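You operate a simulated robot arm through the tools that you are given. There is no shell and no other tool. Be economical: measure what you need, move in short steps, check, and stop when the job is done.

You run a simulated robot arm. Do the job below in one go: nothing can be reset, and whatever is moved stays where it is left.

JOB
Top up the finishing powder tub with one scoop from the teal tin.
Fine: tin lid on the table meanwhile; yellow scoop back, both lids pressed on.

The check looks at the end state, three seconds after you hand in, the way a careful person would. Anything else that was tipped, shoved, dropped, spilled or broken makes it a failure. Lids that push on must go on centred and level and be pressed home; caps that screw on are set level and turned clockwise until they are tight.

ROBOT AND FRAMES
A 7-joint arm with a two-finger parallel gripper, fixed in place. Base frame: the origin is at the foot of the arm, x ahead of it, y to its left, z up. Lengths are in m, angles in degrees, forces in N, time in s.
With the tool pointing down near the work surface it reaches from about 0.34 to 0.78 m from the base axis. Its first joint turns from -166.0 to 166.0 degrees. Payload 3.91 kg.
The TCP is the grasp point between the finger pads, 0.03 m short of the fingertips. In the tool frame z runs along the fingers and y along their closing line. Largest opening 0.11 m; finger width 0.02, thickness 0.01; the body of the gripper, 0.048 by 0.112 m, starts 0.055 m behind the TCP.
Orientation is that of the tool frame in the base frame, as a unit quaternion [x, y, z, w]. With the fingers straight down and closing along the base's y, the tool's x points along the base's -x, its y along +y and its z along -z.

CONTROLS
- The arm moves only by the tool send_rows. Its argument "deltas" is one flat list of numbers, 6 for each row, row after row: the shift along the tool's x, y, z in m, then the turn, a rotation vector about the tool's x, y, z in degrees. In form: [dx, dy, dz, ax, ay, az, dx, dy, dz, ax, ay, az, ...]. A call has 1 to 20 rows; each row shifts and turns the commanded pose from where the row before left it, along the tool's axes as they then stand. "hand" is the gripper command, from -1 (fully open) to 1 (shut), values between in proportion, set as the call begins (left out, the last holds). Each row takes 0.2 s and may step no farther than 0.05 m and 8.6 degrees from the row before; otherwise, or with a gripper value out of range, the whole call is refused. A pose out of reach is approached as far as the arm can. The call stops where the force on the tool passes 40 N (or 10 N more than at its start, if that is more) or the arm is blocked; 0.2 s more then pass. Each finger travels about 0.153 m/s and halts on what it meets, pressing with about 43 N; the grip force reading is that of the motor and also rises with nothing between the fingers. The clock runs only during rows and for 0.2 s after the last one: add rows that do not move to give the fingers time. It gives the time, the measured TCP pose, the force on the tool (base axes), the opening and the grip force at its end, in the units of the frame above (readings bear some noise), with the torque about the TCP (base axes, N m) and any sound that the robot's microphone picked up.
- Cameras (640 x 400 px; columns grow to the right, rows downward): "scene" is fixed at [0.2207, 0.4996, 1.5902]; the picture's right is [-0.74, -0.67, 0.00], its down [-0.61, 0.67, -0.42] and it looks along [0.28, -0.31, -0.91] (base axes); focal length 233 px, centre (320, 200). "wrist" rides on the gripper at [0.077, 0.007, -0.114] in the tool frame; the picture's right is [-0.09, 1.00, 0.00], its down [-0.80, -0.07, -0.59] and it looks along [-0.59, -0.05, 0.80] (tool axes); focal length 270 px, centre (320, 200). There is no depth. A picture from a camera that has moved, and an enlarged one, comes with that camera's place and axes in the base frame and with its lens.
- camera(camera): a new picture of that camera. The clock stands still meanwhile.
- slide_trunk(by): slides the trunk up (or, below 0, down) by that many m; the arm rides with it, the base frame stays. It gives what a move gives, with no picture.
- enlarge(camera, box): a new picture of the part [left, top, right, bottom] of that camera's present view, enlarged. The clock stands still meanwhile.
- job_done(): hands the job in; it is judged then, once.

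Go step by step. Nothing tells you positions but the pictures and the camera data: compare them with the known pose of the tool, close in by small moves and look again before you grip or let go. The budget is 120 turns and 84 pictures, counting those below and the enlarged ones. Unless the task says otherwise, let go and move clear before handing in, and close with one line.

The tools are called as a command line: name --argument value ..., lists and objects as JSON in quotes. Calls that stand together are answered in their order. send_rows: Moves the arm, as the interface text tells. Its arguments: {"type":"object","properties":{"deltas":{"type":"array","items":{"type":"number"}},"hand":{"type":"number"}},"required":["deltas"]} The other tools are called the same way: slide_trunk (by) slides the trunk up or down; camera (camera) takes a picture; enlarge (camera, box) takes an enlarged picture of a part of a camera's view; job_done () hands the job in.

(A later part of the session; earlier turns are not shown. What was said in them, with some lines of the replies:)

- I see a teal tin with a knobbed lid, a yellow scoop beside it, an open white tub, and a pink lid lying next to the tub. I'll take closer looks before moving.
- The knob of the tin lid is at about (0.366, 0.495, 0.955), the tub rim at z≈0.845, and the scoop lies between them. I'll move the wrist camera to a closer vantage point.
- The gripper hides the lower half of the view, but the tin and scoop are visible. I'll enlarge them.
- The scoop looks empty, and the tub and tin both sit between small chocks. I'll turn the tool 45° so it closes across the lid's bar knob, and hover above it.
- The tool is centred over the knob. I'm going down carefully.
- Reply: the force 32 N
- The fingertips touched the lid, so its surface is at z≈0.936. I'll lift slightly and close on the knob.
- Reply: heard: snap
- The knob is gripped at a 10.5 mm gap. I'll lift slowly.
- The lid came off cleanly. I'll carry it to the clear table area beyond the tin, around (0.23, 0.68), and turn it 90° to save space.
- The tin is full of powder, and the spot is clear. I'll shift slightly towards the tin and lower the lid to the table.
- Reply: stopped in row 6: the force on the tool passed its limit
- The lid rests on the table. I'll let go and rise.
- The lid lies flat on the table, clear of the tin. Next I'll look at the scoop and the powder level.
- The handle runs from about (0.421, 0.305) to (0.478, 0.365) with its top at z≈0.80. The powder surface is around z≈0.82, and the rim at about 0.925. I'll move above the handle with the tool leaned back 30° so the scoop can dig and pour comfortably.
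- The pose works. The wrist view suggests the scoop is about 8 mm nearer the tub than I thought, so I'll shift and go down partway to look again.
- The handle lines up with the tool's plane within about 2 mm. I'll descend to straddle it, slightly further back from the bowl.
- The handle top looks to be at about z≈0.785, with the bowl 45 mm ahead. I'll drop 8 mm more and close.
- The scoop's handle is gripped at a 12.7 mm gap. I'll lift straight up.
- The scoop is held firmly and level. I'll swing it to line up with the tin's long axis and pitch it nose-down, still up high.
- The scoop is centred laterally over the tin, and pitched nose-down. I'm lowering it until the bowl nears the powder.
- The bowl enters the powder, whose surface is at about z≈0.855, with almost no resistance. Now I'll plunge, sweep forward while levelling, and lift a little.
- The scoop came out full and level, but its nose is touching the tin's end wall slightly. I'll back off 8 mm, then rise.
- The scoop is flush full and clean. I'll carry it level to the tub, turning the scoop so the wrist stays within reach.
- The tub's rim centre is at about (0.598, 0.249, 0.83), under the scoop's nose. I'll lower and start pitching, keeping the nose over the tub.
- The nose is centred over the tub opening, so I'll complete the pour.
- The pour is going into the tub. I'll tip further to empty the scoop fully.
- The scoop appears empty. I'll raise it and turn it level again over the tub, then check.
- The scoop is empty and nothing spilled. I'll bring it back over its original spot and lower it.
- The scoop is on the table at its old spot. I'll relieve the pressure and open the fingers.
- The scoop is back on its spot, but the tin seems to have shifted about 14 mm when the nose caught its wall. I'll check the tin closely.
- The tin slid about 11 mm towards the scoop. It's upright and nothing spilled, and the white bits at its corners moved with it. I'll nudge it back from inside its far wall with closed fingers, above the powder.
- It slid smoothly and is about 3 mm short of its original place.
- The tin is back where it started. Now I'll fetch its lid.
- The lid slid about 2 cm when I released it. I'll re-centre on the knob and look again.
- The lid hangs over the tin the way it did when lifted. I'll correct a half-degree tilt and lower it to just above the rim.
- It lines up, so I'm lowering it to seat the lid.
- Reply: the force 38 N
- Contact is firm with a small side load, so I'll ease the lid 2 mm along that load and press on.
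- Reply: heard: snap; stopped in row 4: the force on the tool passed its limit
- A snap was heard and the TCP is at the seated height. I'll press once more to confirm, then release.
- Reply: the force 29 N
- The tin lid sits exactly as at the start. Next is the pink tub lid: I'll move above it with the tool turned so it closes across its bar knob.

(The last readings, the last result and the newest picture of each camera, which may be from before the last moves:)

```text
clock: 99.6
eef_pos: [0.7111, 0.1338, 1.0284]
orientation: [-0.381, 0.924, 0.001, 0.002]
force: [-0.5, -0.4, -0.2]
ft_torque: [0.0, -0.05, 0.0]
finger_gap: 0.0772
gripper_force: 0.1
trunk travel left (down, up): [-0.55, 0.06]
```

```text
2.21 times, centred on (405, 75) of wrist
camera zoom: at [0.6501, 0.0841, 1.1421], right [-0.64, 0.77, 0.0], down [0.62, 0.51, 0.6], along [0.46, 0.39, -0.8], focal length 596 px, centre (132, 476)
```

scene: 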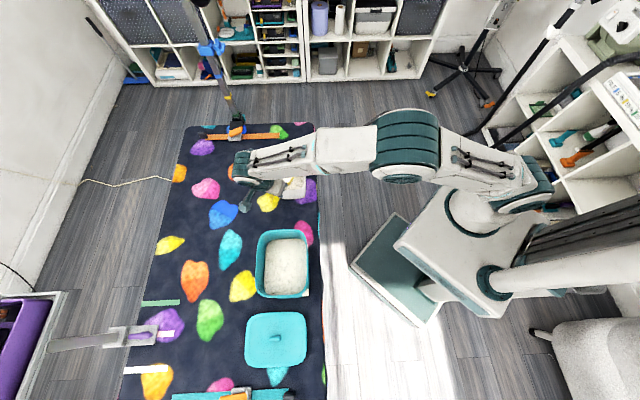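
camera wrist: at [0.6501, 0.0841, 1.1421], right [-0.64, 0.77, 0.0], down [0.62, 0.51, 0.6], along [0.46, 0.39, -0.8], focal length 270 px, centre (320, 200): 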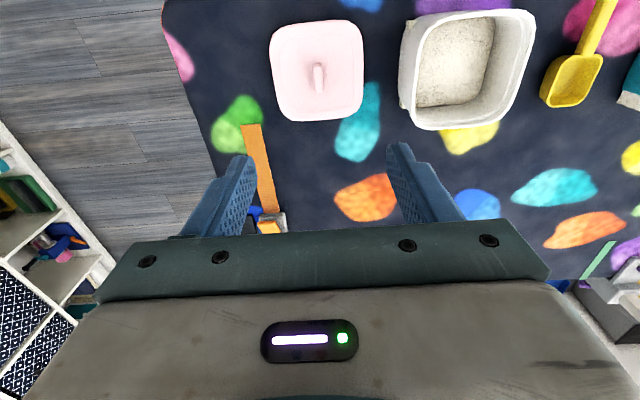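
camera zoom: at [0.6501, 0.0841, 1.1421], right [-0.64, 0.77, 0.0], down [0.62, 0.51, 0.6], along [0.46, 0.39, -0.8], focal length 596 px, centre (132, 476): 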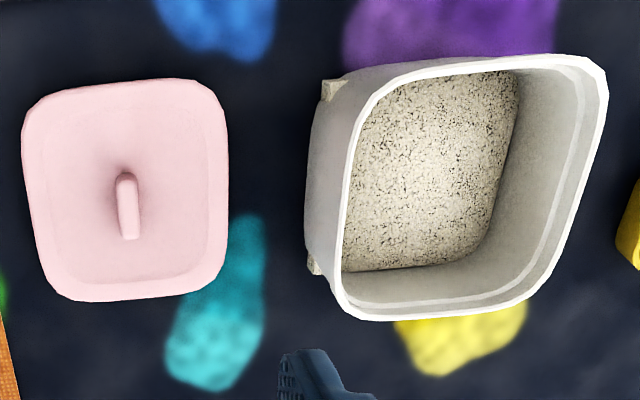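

The lid's knob is right below the TCP, and its yaw matches the tool. I'm going down to it.

send_rows --deltas '[0, 0, 0.0426, 0, 0, 0, 0, 0, 0.0426, 0, 0, 0, 0, 0, 0.0426, 0, 0, 0, 0, 0, 0.0426, 0, 0, 0, 0, 0, 0.03, 0, 0, 0, 0, 0, 0, 0, 0, 0]'

camera --camera "wrist"

```text
clock: 101.0
eef_pos: [0.709, 0.1333, 0.8265]
orientation: [-0.382, 0.924, 0.002, 0.001]
force: [0.8, 0.4, 0.2]
ft_torque: [0.0, 0.0, 0.0]
finger_gap: 0.077
gripper_force: 0.1
trunk travel left (down, up): [-0.55, 0.06]
```

```text
13 pictures are left
camera wrist: at [0.6485, 0.0838, 0.942], right [-0.64, 0.77, 0.0], down [0.62, 0.51, 0.6], along [0.46, 0.39, -0.8], focal length 270 px, centre (320, 200)
```

wrist: 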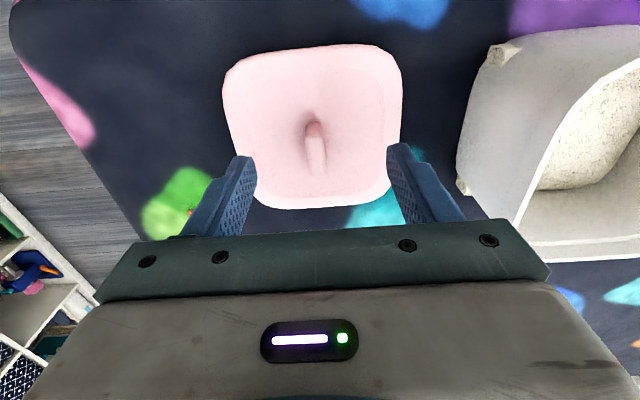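

send_rows --deltas '[0, -0.002, 0.01, 0, 0, 0, 0, 0, 0.006, 0, 0, 0, 0, 0, 0.004, 0, 0, 0, 0, 0, 0.004, 0, 0, 0, 0, 0, 0, 0, 0, 0]'

```text
clock: 102.2
eef_pos: [0.7096, 0.1338, 0.8025]
orientation: [-0.382, 0.924, 0.002, 0.002]
force: [-0.6, 0.6, -0.4]
ft_torque: [0.01, 0.02, 0.03]
finger_gap: 0.0771
gripper_force: 0.1
trunk travel left (down, up): [-0.55, 0.06]
```

send_rows --deltas '[0, 0, 0.003, 0, 0, 0, 0, 0, 0.003, 0, 0, 0, 0, 0, 0, 0, 0, 0]'

```text
clock: 103.0
eef_pos: [0.7105, 0.132, 0.7971]
orientation: [-0.381, 0.925, 0.001, 0.002]
force: [-0.2, 0.1, 0.4]
ft_torque: [0.03, 0.0, 0.01]
finger_gap: 0.0769
gripper_force: 0.1
trunk travel left (down, up): [-0.55, 0.06]
```

send_rows --deltas '[0, 0, 0, 0, 0, 0, 0, 0, 0, 0, 0, 0, 0, 0, 0, 0, 0, 0]' --hand 1

camera --camera "wrist"

```text
clock: 103.8
eef_pos: [0.7101, 0.1322, 0.7976]
orientation: [-0.382, 0.924, 0.003, 0.003]
force: [0.1, 0.3, 0.9]
ft_torque: [-0.01, -0.04, -0.02]
finger_gap: 0.0102
gripper_force: 42.9
trunk travel left (down, up): [-0.55, 0.06]
```

```text
12 pictures are left
camera wrist: at [0.6494, 0.0824, 0.9121], right [-0.64, 0.77, 0.0], down [0.62, 0.51, 0.6], along [0.46, 0.39, -0.8], focal length 270 px, centre (320, 200)
```

wrist: 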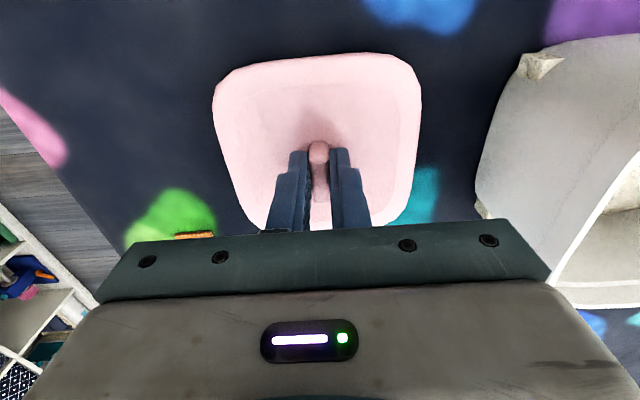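

The knob is gripped. I'll lift, carry the lid over the tub, and look before lowering.

send_rows --deltas '[0, 0, -0.02, 0, 0, 0, 0, 0, -0.04, 0, 0, 0, 0, 0, -0.04, 0, 0, 0, 0, 0, -0.04, 0, 0, 0, 0, 0, -0.01, 0, 0, 0, 0, 0.0405, 0, 0, 0, 0, 0, 0.0405, 0, 0, 0, 0, 0, 0.0405, 0, 0, 0, 0, 0, 0.0405, 0, 0, 0, 0, 0, 0, 0, 0, 0, 0]'

camera --camera "wrist"

enlarge --camera "scene" --box '[230, 130, 350, 205]'

```text
clock: 106.0
eef_pos: [0.5954, 0.245, 0.9462]
orientation: [-0.382, 0.924, 0.002, 0.002]
force: [1.1, -0.1, -0.1]
ft_torque: [0.0, 0.01, 0.0]
finger_gap: 0.0106
gripper_force: 43.3
trunk travel left (down, up): [-0.55, 0.06]
```

```text
11 pictures are left
camera wrist: at [0.5354, 0.1961, 1.0609], right [-0.64, 0.77, 0.0], down [0.62, 0.51, 0.6], along [0.46, 0.38, -0.8], focal length 270 px, centre (320, 200)
```

wrist: 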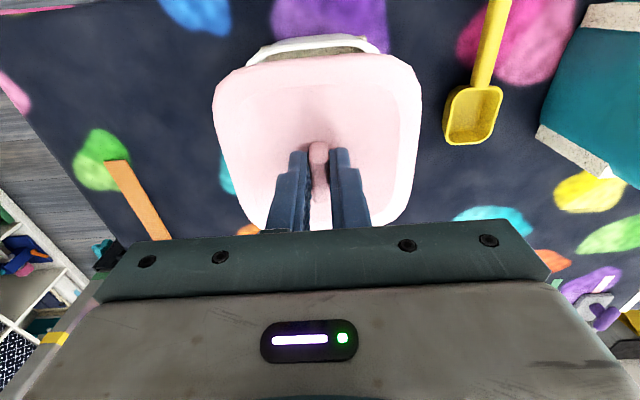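

```text
5.33 times, centred on (290, 168) of scene
camera zoom: at [0.2207, 0.4996, 1.5902], right [-0.74, -0.67, 0.0], down [-0.61, 0.67, -0.42], along [0.28, -0.31, -0.91], focal length 1244 px, centre (480, 373)
```

zoom: 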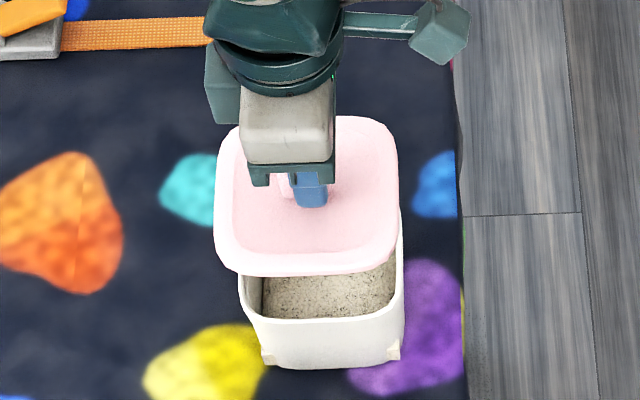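

The lid is centred over the tub in both views. I'm lowering it slowly.

send_rows --deltas '[0, 0, 0.02, 0, 0, 0, 0, 0, 0.02, 0, 0, 0, 0, 0, 0.01, 0, 0, 0, 0, 0, 0, 0, 0, 0]'

enlarge --camera "scene" --box '[230, 130, 350, 205]'

camera --camera "wrist"

```text
clock: 107.0
eef_pos: [0.5952, 0.2473, 0.8981]
orientation: [-0.382, 0.924, 0.001, 0.002]
force: [-0.3, -0.6, 0.7]
ft_torque: [-0.01, 0.01, 0.01]
finger_gap: 0.0104
gripper_force: 42.7
trunk travel left (down, up): [-0.55, 0.06]
```

```text
5.33 times, centred on (290, 168) of scene
camera zoom: at [0.2207, 0.4996, 1.5902], right [-0.74, -0.67, 0.0], down [-0.61, 0.67, -0.42], along [0.28, -0.31, -0.91], focal length 1244 px, centre (480, 373)
```

zoom: 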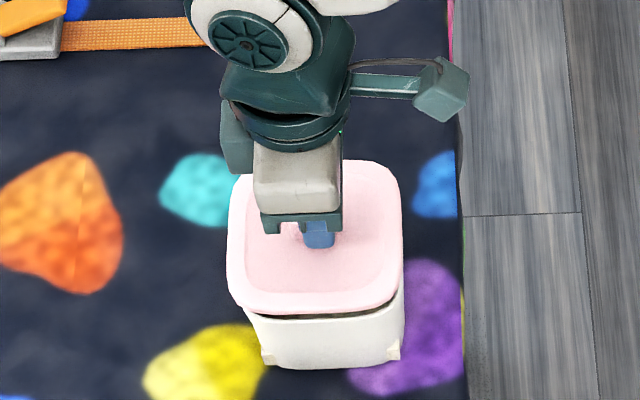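

```text
8 pictures are left
camera wrist: at [0.5352, 0.1975, 1.0121], right [-0.64, 0.77, 0.0], down [0.62, 0.51, 0.6], along [0.46, 0.38, -0.8], focal length 270 px, centre (320, 200)
```

wrist: 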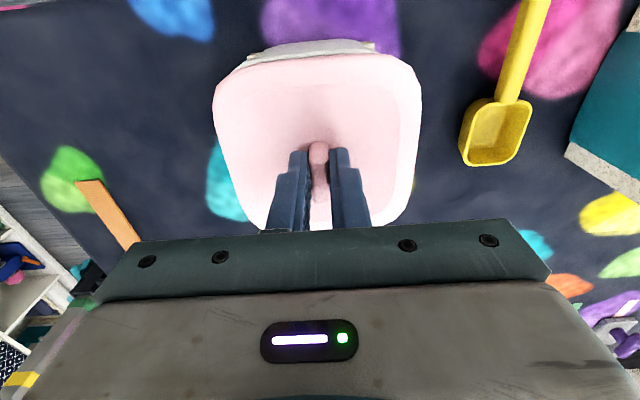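

A 2 mm correction towards the tool's +x, then slow lowering.

send_rows --deltas '[0.002, 0, 0.002, 0, 0, 0, 0, 0, 0.003, 0, 0, 0, 0, 0, 0.003, 0, 0, 0, 0, 0, 0.003, 0, 0, 0, 0, 0, 0.002, 0, 0, 0]'

```text
clock: 108.2
eef_pos: [0.5942, 0.2444, 0.8861]
orientation: [-0.382, 0.924, 0.002, 0.001]
force: [-1.0, 0.0, -0.8]
ft_torque: [-0.01, -0.01, 0.04]
finger_gap: 0.0105
gripper_force: 43.1
trunk travel left (down, up): [-0.55, 0.06]
```

send_rows --deltas '[0, 0, 0.003, 0, 0, 0, 0, 0, 0.002, 0, 0, 0, 0, 0, 0, 0, 0, 0]'

```text
clock: 109.0
eef_pos: [0.5946, 0.2439, 0.8794]
orientation: [-0.382, 0.924, 0.002, 0.002]
force: [0.2, 0.0, 0.0]
ft_torque: [0.02, 0.01, 0.02]
finger_gap: 0.0106
gripper_force: 42.7
trunk travel left (down, up): [-0.55, 0.06]
```

send_rows --deltas '[0, 0, 0.002, 0, 0, 0, 0, 0, 0.002, 0, 0, 0, 0, 0, 0.002, 0, 0, 0, 0, 0, 0, 0, 0, 0]'

```text
clock: 110.0
eef_pos: [0.5952, 0.2448, 0.8751]
orientation: [-0.382, 0.924, 0.003, 0.003]
force: [1.7, -2.0, 12.0]
ft_torque: [-0.28, 0.16, 0.03]
finger_gap: 0.0104
gripper_force: 42.6
trunk travel left (down, up): [-0.55, 0.06]
```

Contact has begun with little side load, so I'm pressing on.

send_rows --deltas '[0, -0.0007, 0.002, 0, 0, 0, 0, 0, 0.002, 0, 0, 0, 0, 0, 0.001, 0, 0, 0, 0, 0, 0, 0, 0, 0]'

```text
clock: 110.7
eef_pos: [0.5983, 0.2438, 0.8747]
orientation: [-0.381, 0.924, 0.001, 0.008]
force: [3.7, -2.4, 19.5]
ft_torque: [-0.85, 0.83, 0.12]
finger_gap: 0.0107
gripper_force: 42.7
trunk travel left (down, up): [-0.55, 0.06]
heard: snap
stopped in row 3: the force on the tool passed its limit (the readings are from after the stop); the commanded pose is now the measured one
```

enlarge --camera "scene" --box '[254, 140, 326, 205]'

```text
6.15 times, centred on (290, 172) of scene
camera zoom: at [0.2207, 0.4996, 1.5902], right [-0.74, -0.67, 0.0], down [-0.61, 0.67, -0.42], along [0.28, -0.31, -0.91], focal length 1435 px, centre (505, 369)
```

zoom: 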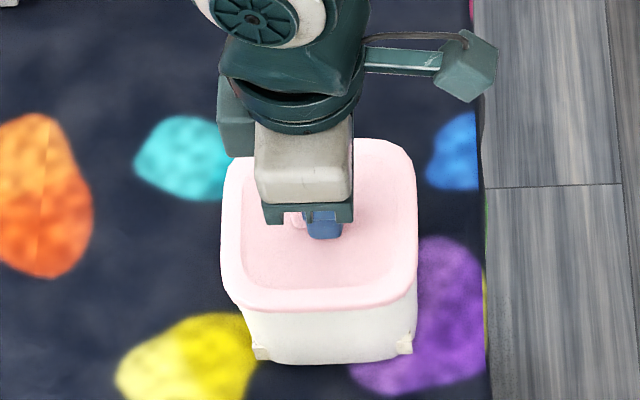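

The lid sits flush and centred. I'll release it, then press squarely on the knob with closed fingers to be sure it's home.

send_rows --deltas '[0, 0, 0, -0.25, 0.89, 0, 0, 0, 0.002, 0, 0, 0, 0, 0, 0, 0, 0, 0]'

send_rows --deltas '[0, 0, -0.002, 0, 0, 0, 0, 0, 0, 0, 0, 0, 0, 0, 0, 0, 0, 0]' --hand -0.4

send_rows --deltas '[0, 0, -0.02, 0, 0, 0, 0, 0, -0.03, 0, 0, 0, 0, 0, -0.03, 0, 0, 0, 0, 0, 0, 0, 0, 0]'

camera --camera "wrist"

```text
clock: 111.6
eef_pos: [0.5975, 0.2437, 0.8754]
orientation: [-0.381, 0.924, 0.0, 0.001]
force: [-4.4, -6.7, 14.8]
ft_torque: [-0.21, 0.17, 0.07]
finger_gap: 0.0104
gripper_force: 43.3
trunk travel left (down, up): [-0.55, 0.06]
stopped in row 3: the force on the tool passed its limit (the readings are from after the stop); the commanded pose is now the measured one
```

```text
clock: 112.4
eef_pos: [0.5976, 0.2467, 0.8767]
orientation: [-0.382, 0.924, 0.002, 0.001]
force: [0.7, 0.4, 0.3]
ft_torque: [-0.03, -0.01, -0.01]
finger_gap: 0.0771
gripper_force: 0.0
trunk travel left (down, up): [-0.55, 0.06]
```

```text
clock: 113.4
eef_pos: [0.5976, 0.2455, 0.9583]
orientation: [-0.382, 0.924, 0.001, 0.001]
force: [0.4, -0.1, 0.0]
ft_torque: [0.01, 0.01, -0.01]
finger_gap: 0.0769
gripper_force: 0.1
trunk travel left (down, up): [-0.55, 0.06]
```

```text
6 pictures are left
camera wrist: at [0.5381, 0.1955, 1.0726], right [-0.64, 0.77, 0.0], down [0.62, 0.51, 0.6], along [0.46, 0.38, -0.8], focal length 270 px, centre (320, 200)
```

wrist: 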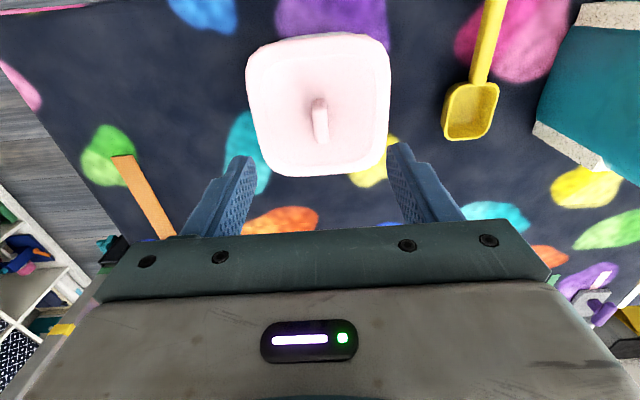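

send_rows --deltas '[0, 0, 0, 0, 0, 0, 0, 0, 0.02, 0, 0, 0, 0, 0, 0.02, 0, 0, 0, 0, 0, 0.01, 0, 0, 0, 0, 0, 0.003, 0, 0, 0, 0, 0, 0.003, 0, 0, 0, 0, 0, 0.003, 0, 0, 0, 0, 0, 0.003, 0, 0, 0, 0, 0, 0.003, 0, 0, 0, 0, 0, 0.003, 0, 0, 0, 0, 0, 0.003, 0, 0, 0]' --hand 1

```text
clock: 115.7
eef_pos: [0.5979, 0.2453, 0.8956]
orientation: [-0.382, 0.924, 0.001, 0.004]
force: [-11.5, -6.1, 19.7]
ft_torque: [-0.24, 0.39, 0.01]
finger_gap: 0.0
gripper_force: 37.3
trunk travel left (down, up): [-0.55, 0.06]
stopped in row 11: the force on the tool passed its limit (the readings are from after the stop); the commanded pose is now the measured one
```

The lid took over 40 N without moving, so it's home. I'll back away and do a last check.

send_rows --deltas '[0, 0, -0.03, 0, 0, 0, 0, 0, -0.04, 0, 0, 0, 0, 0, -0.04, 0, 0, 0, 0, 0, -0.04, 0, 0, 0, 0, 0, -0.04, 0, 0, 0, 0.04, 0, 0, 0, 0, 0, 0.04, 0, 0, 0, 0, 0, 0.04, 0, 0, 0, 0, 0, 0.04, 0, 0, 0, 0, 0]'

camera --camera "scene"

enlarge --camera "scene" --box '[220, 130, 350, 310]'

```text
clock: 117.7
eef_pos: [0.4832, 0.1317, 1.0789]
orientation: [-0.382, 0.924, 0.001, 0.004]
force: [0.0, -0.2, 0.2]
ft_torque: [0.01, 0.0, 0.0]
finger_gap: 0.0002
gripper_force: 38.3
trunk travel left (down, up): [-0.55, 0.06]
```

```text
5 pictures are left
```

scene: 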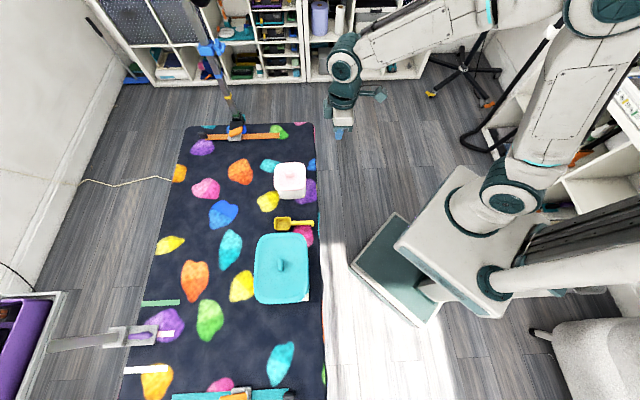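

```text
2.22 times, centred on (285, 220) of scene
camera zoom: at [0.2207, 0.4996, 1.5902], right [-0.74, -0.67, 0.0], down [-0.61, 0.67, -0.42], along [0.28, -0.31, -0.91], focal length 518 px, centre (398, 156)
```

zoom: 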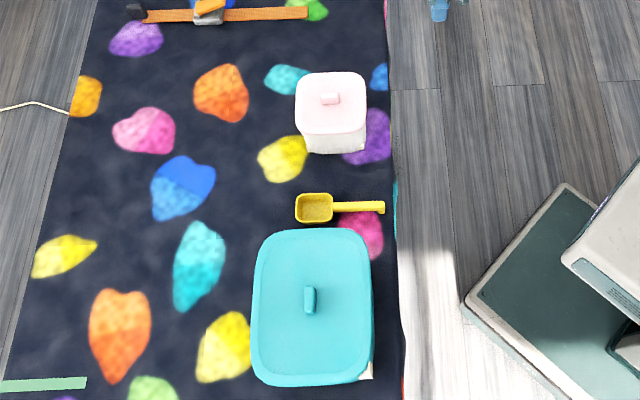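

enlarge --camera "scene" --box '[262, 150, 318, 210]'

enlarge --camera "scene" --box '[240, 225, 326, 310]'

```text
6.67 times, centred on (290, 180) of scene
camera zoom: at [0.2207, 0.4996, 1.5902], right [-0.74, -0.67, 0.0], down [-0.61, 0.67, -0.42], along [0.28, -0.31, -0.91], focal length 1555 px, centre (520, 333)
```

zoom: 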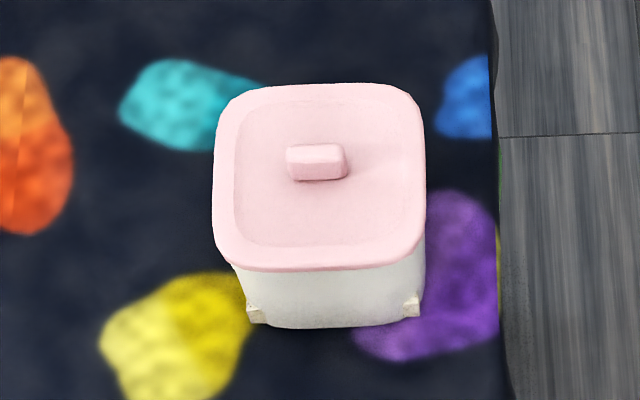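

```text
4.71 times, centred on (283, 268) of scene
camera zoom: at [0.2207, 0.4996, 1.5902], right [-0.74, -0.67, 0.0], down [-0.61, 0.67, -0.42], along [0.28, -0.31, -0.91], focal length 1098 px, centre (494, -118)
```

zoom: 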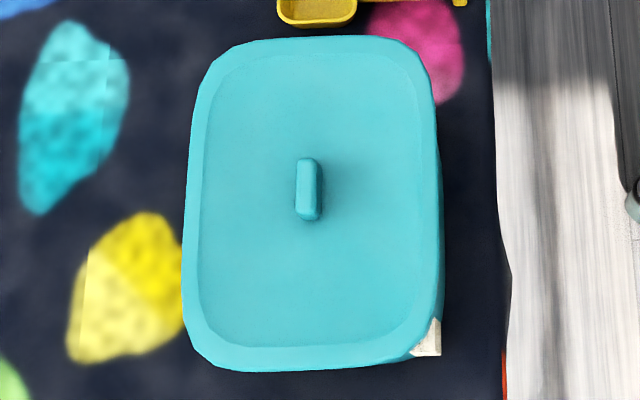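

Both lids sit level and centred, the scoop is back on its spot, nothing is spilled, and the arm is clear. I'm handing in.

job_done

```text
The job is handed in.
```

The finishing powder tub got one level scoop from the teal tin, both lids are pressed on, and the scoop is back within 1–2 mm of where it lay. The scoop's nose slid the tin about 11 mm during the dig, so I pushed it back to its original spot.
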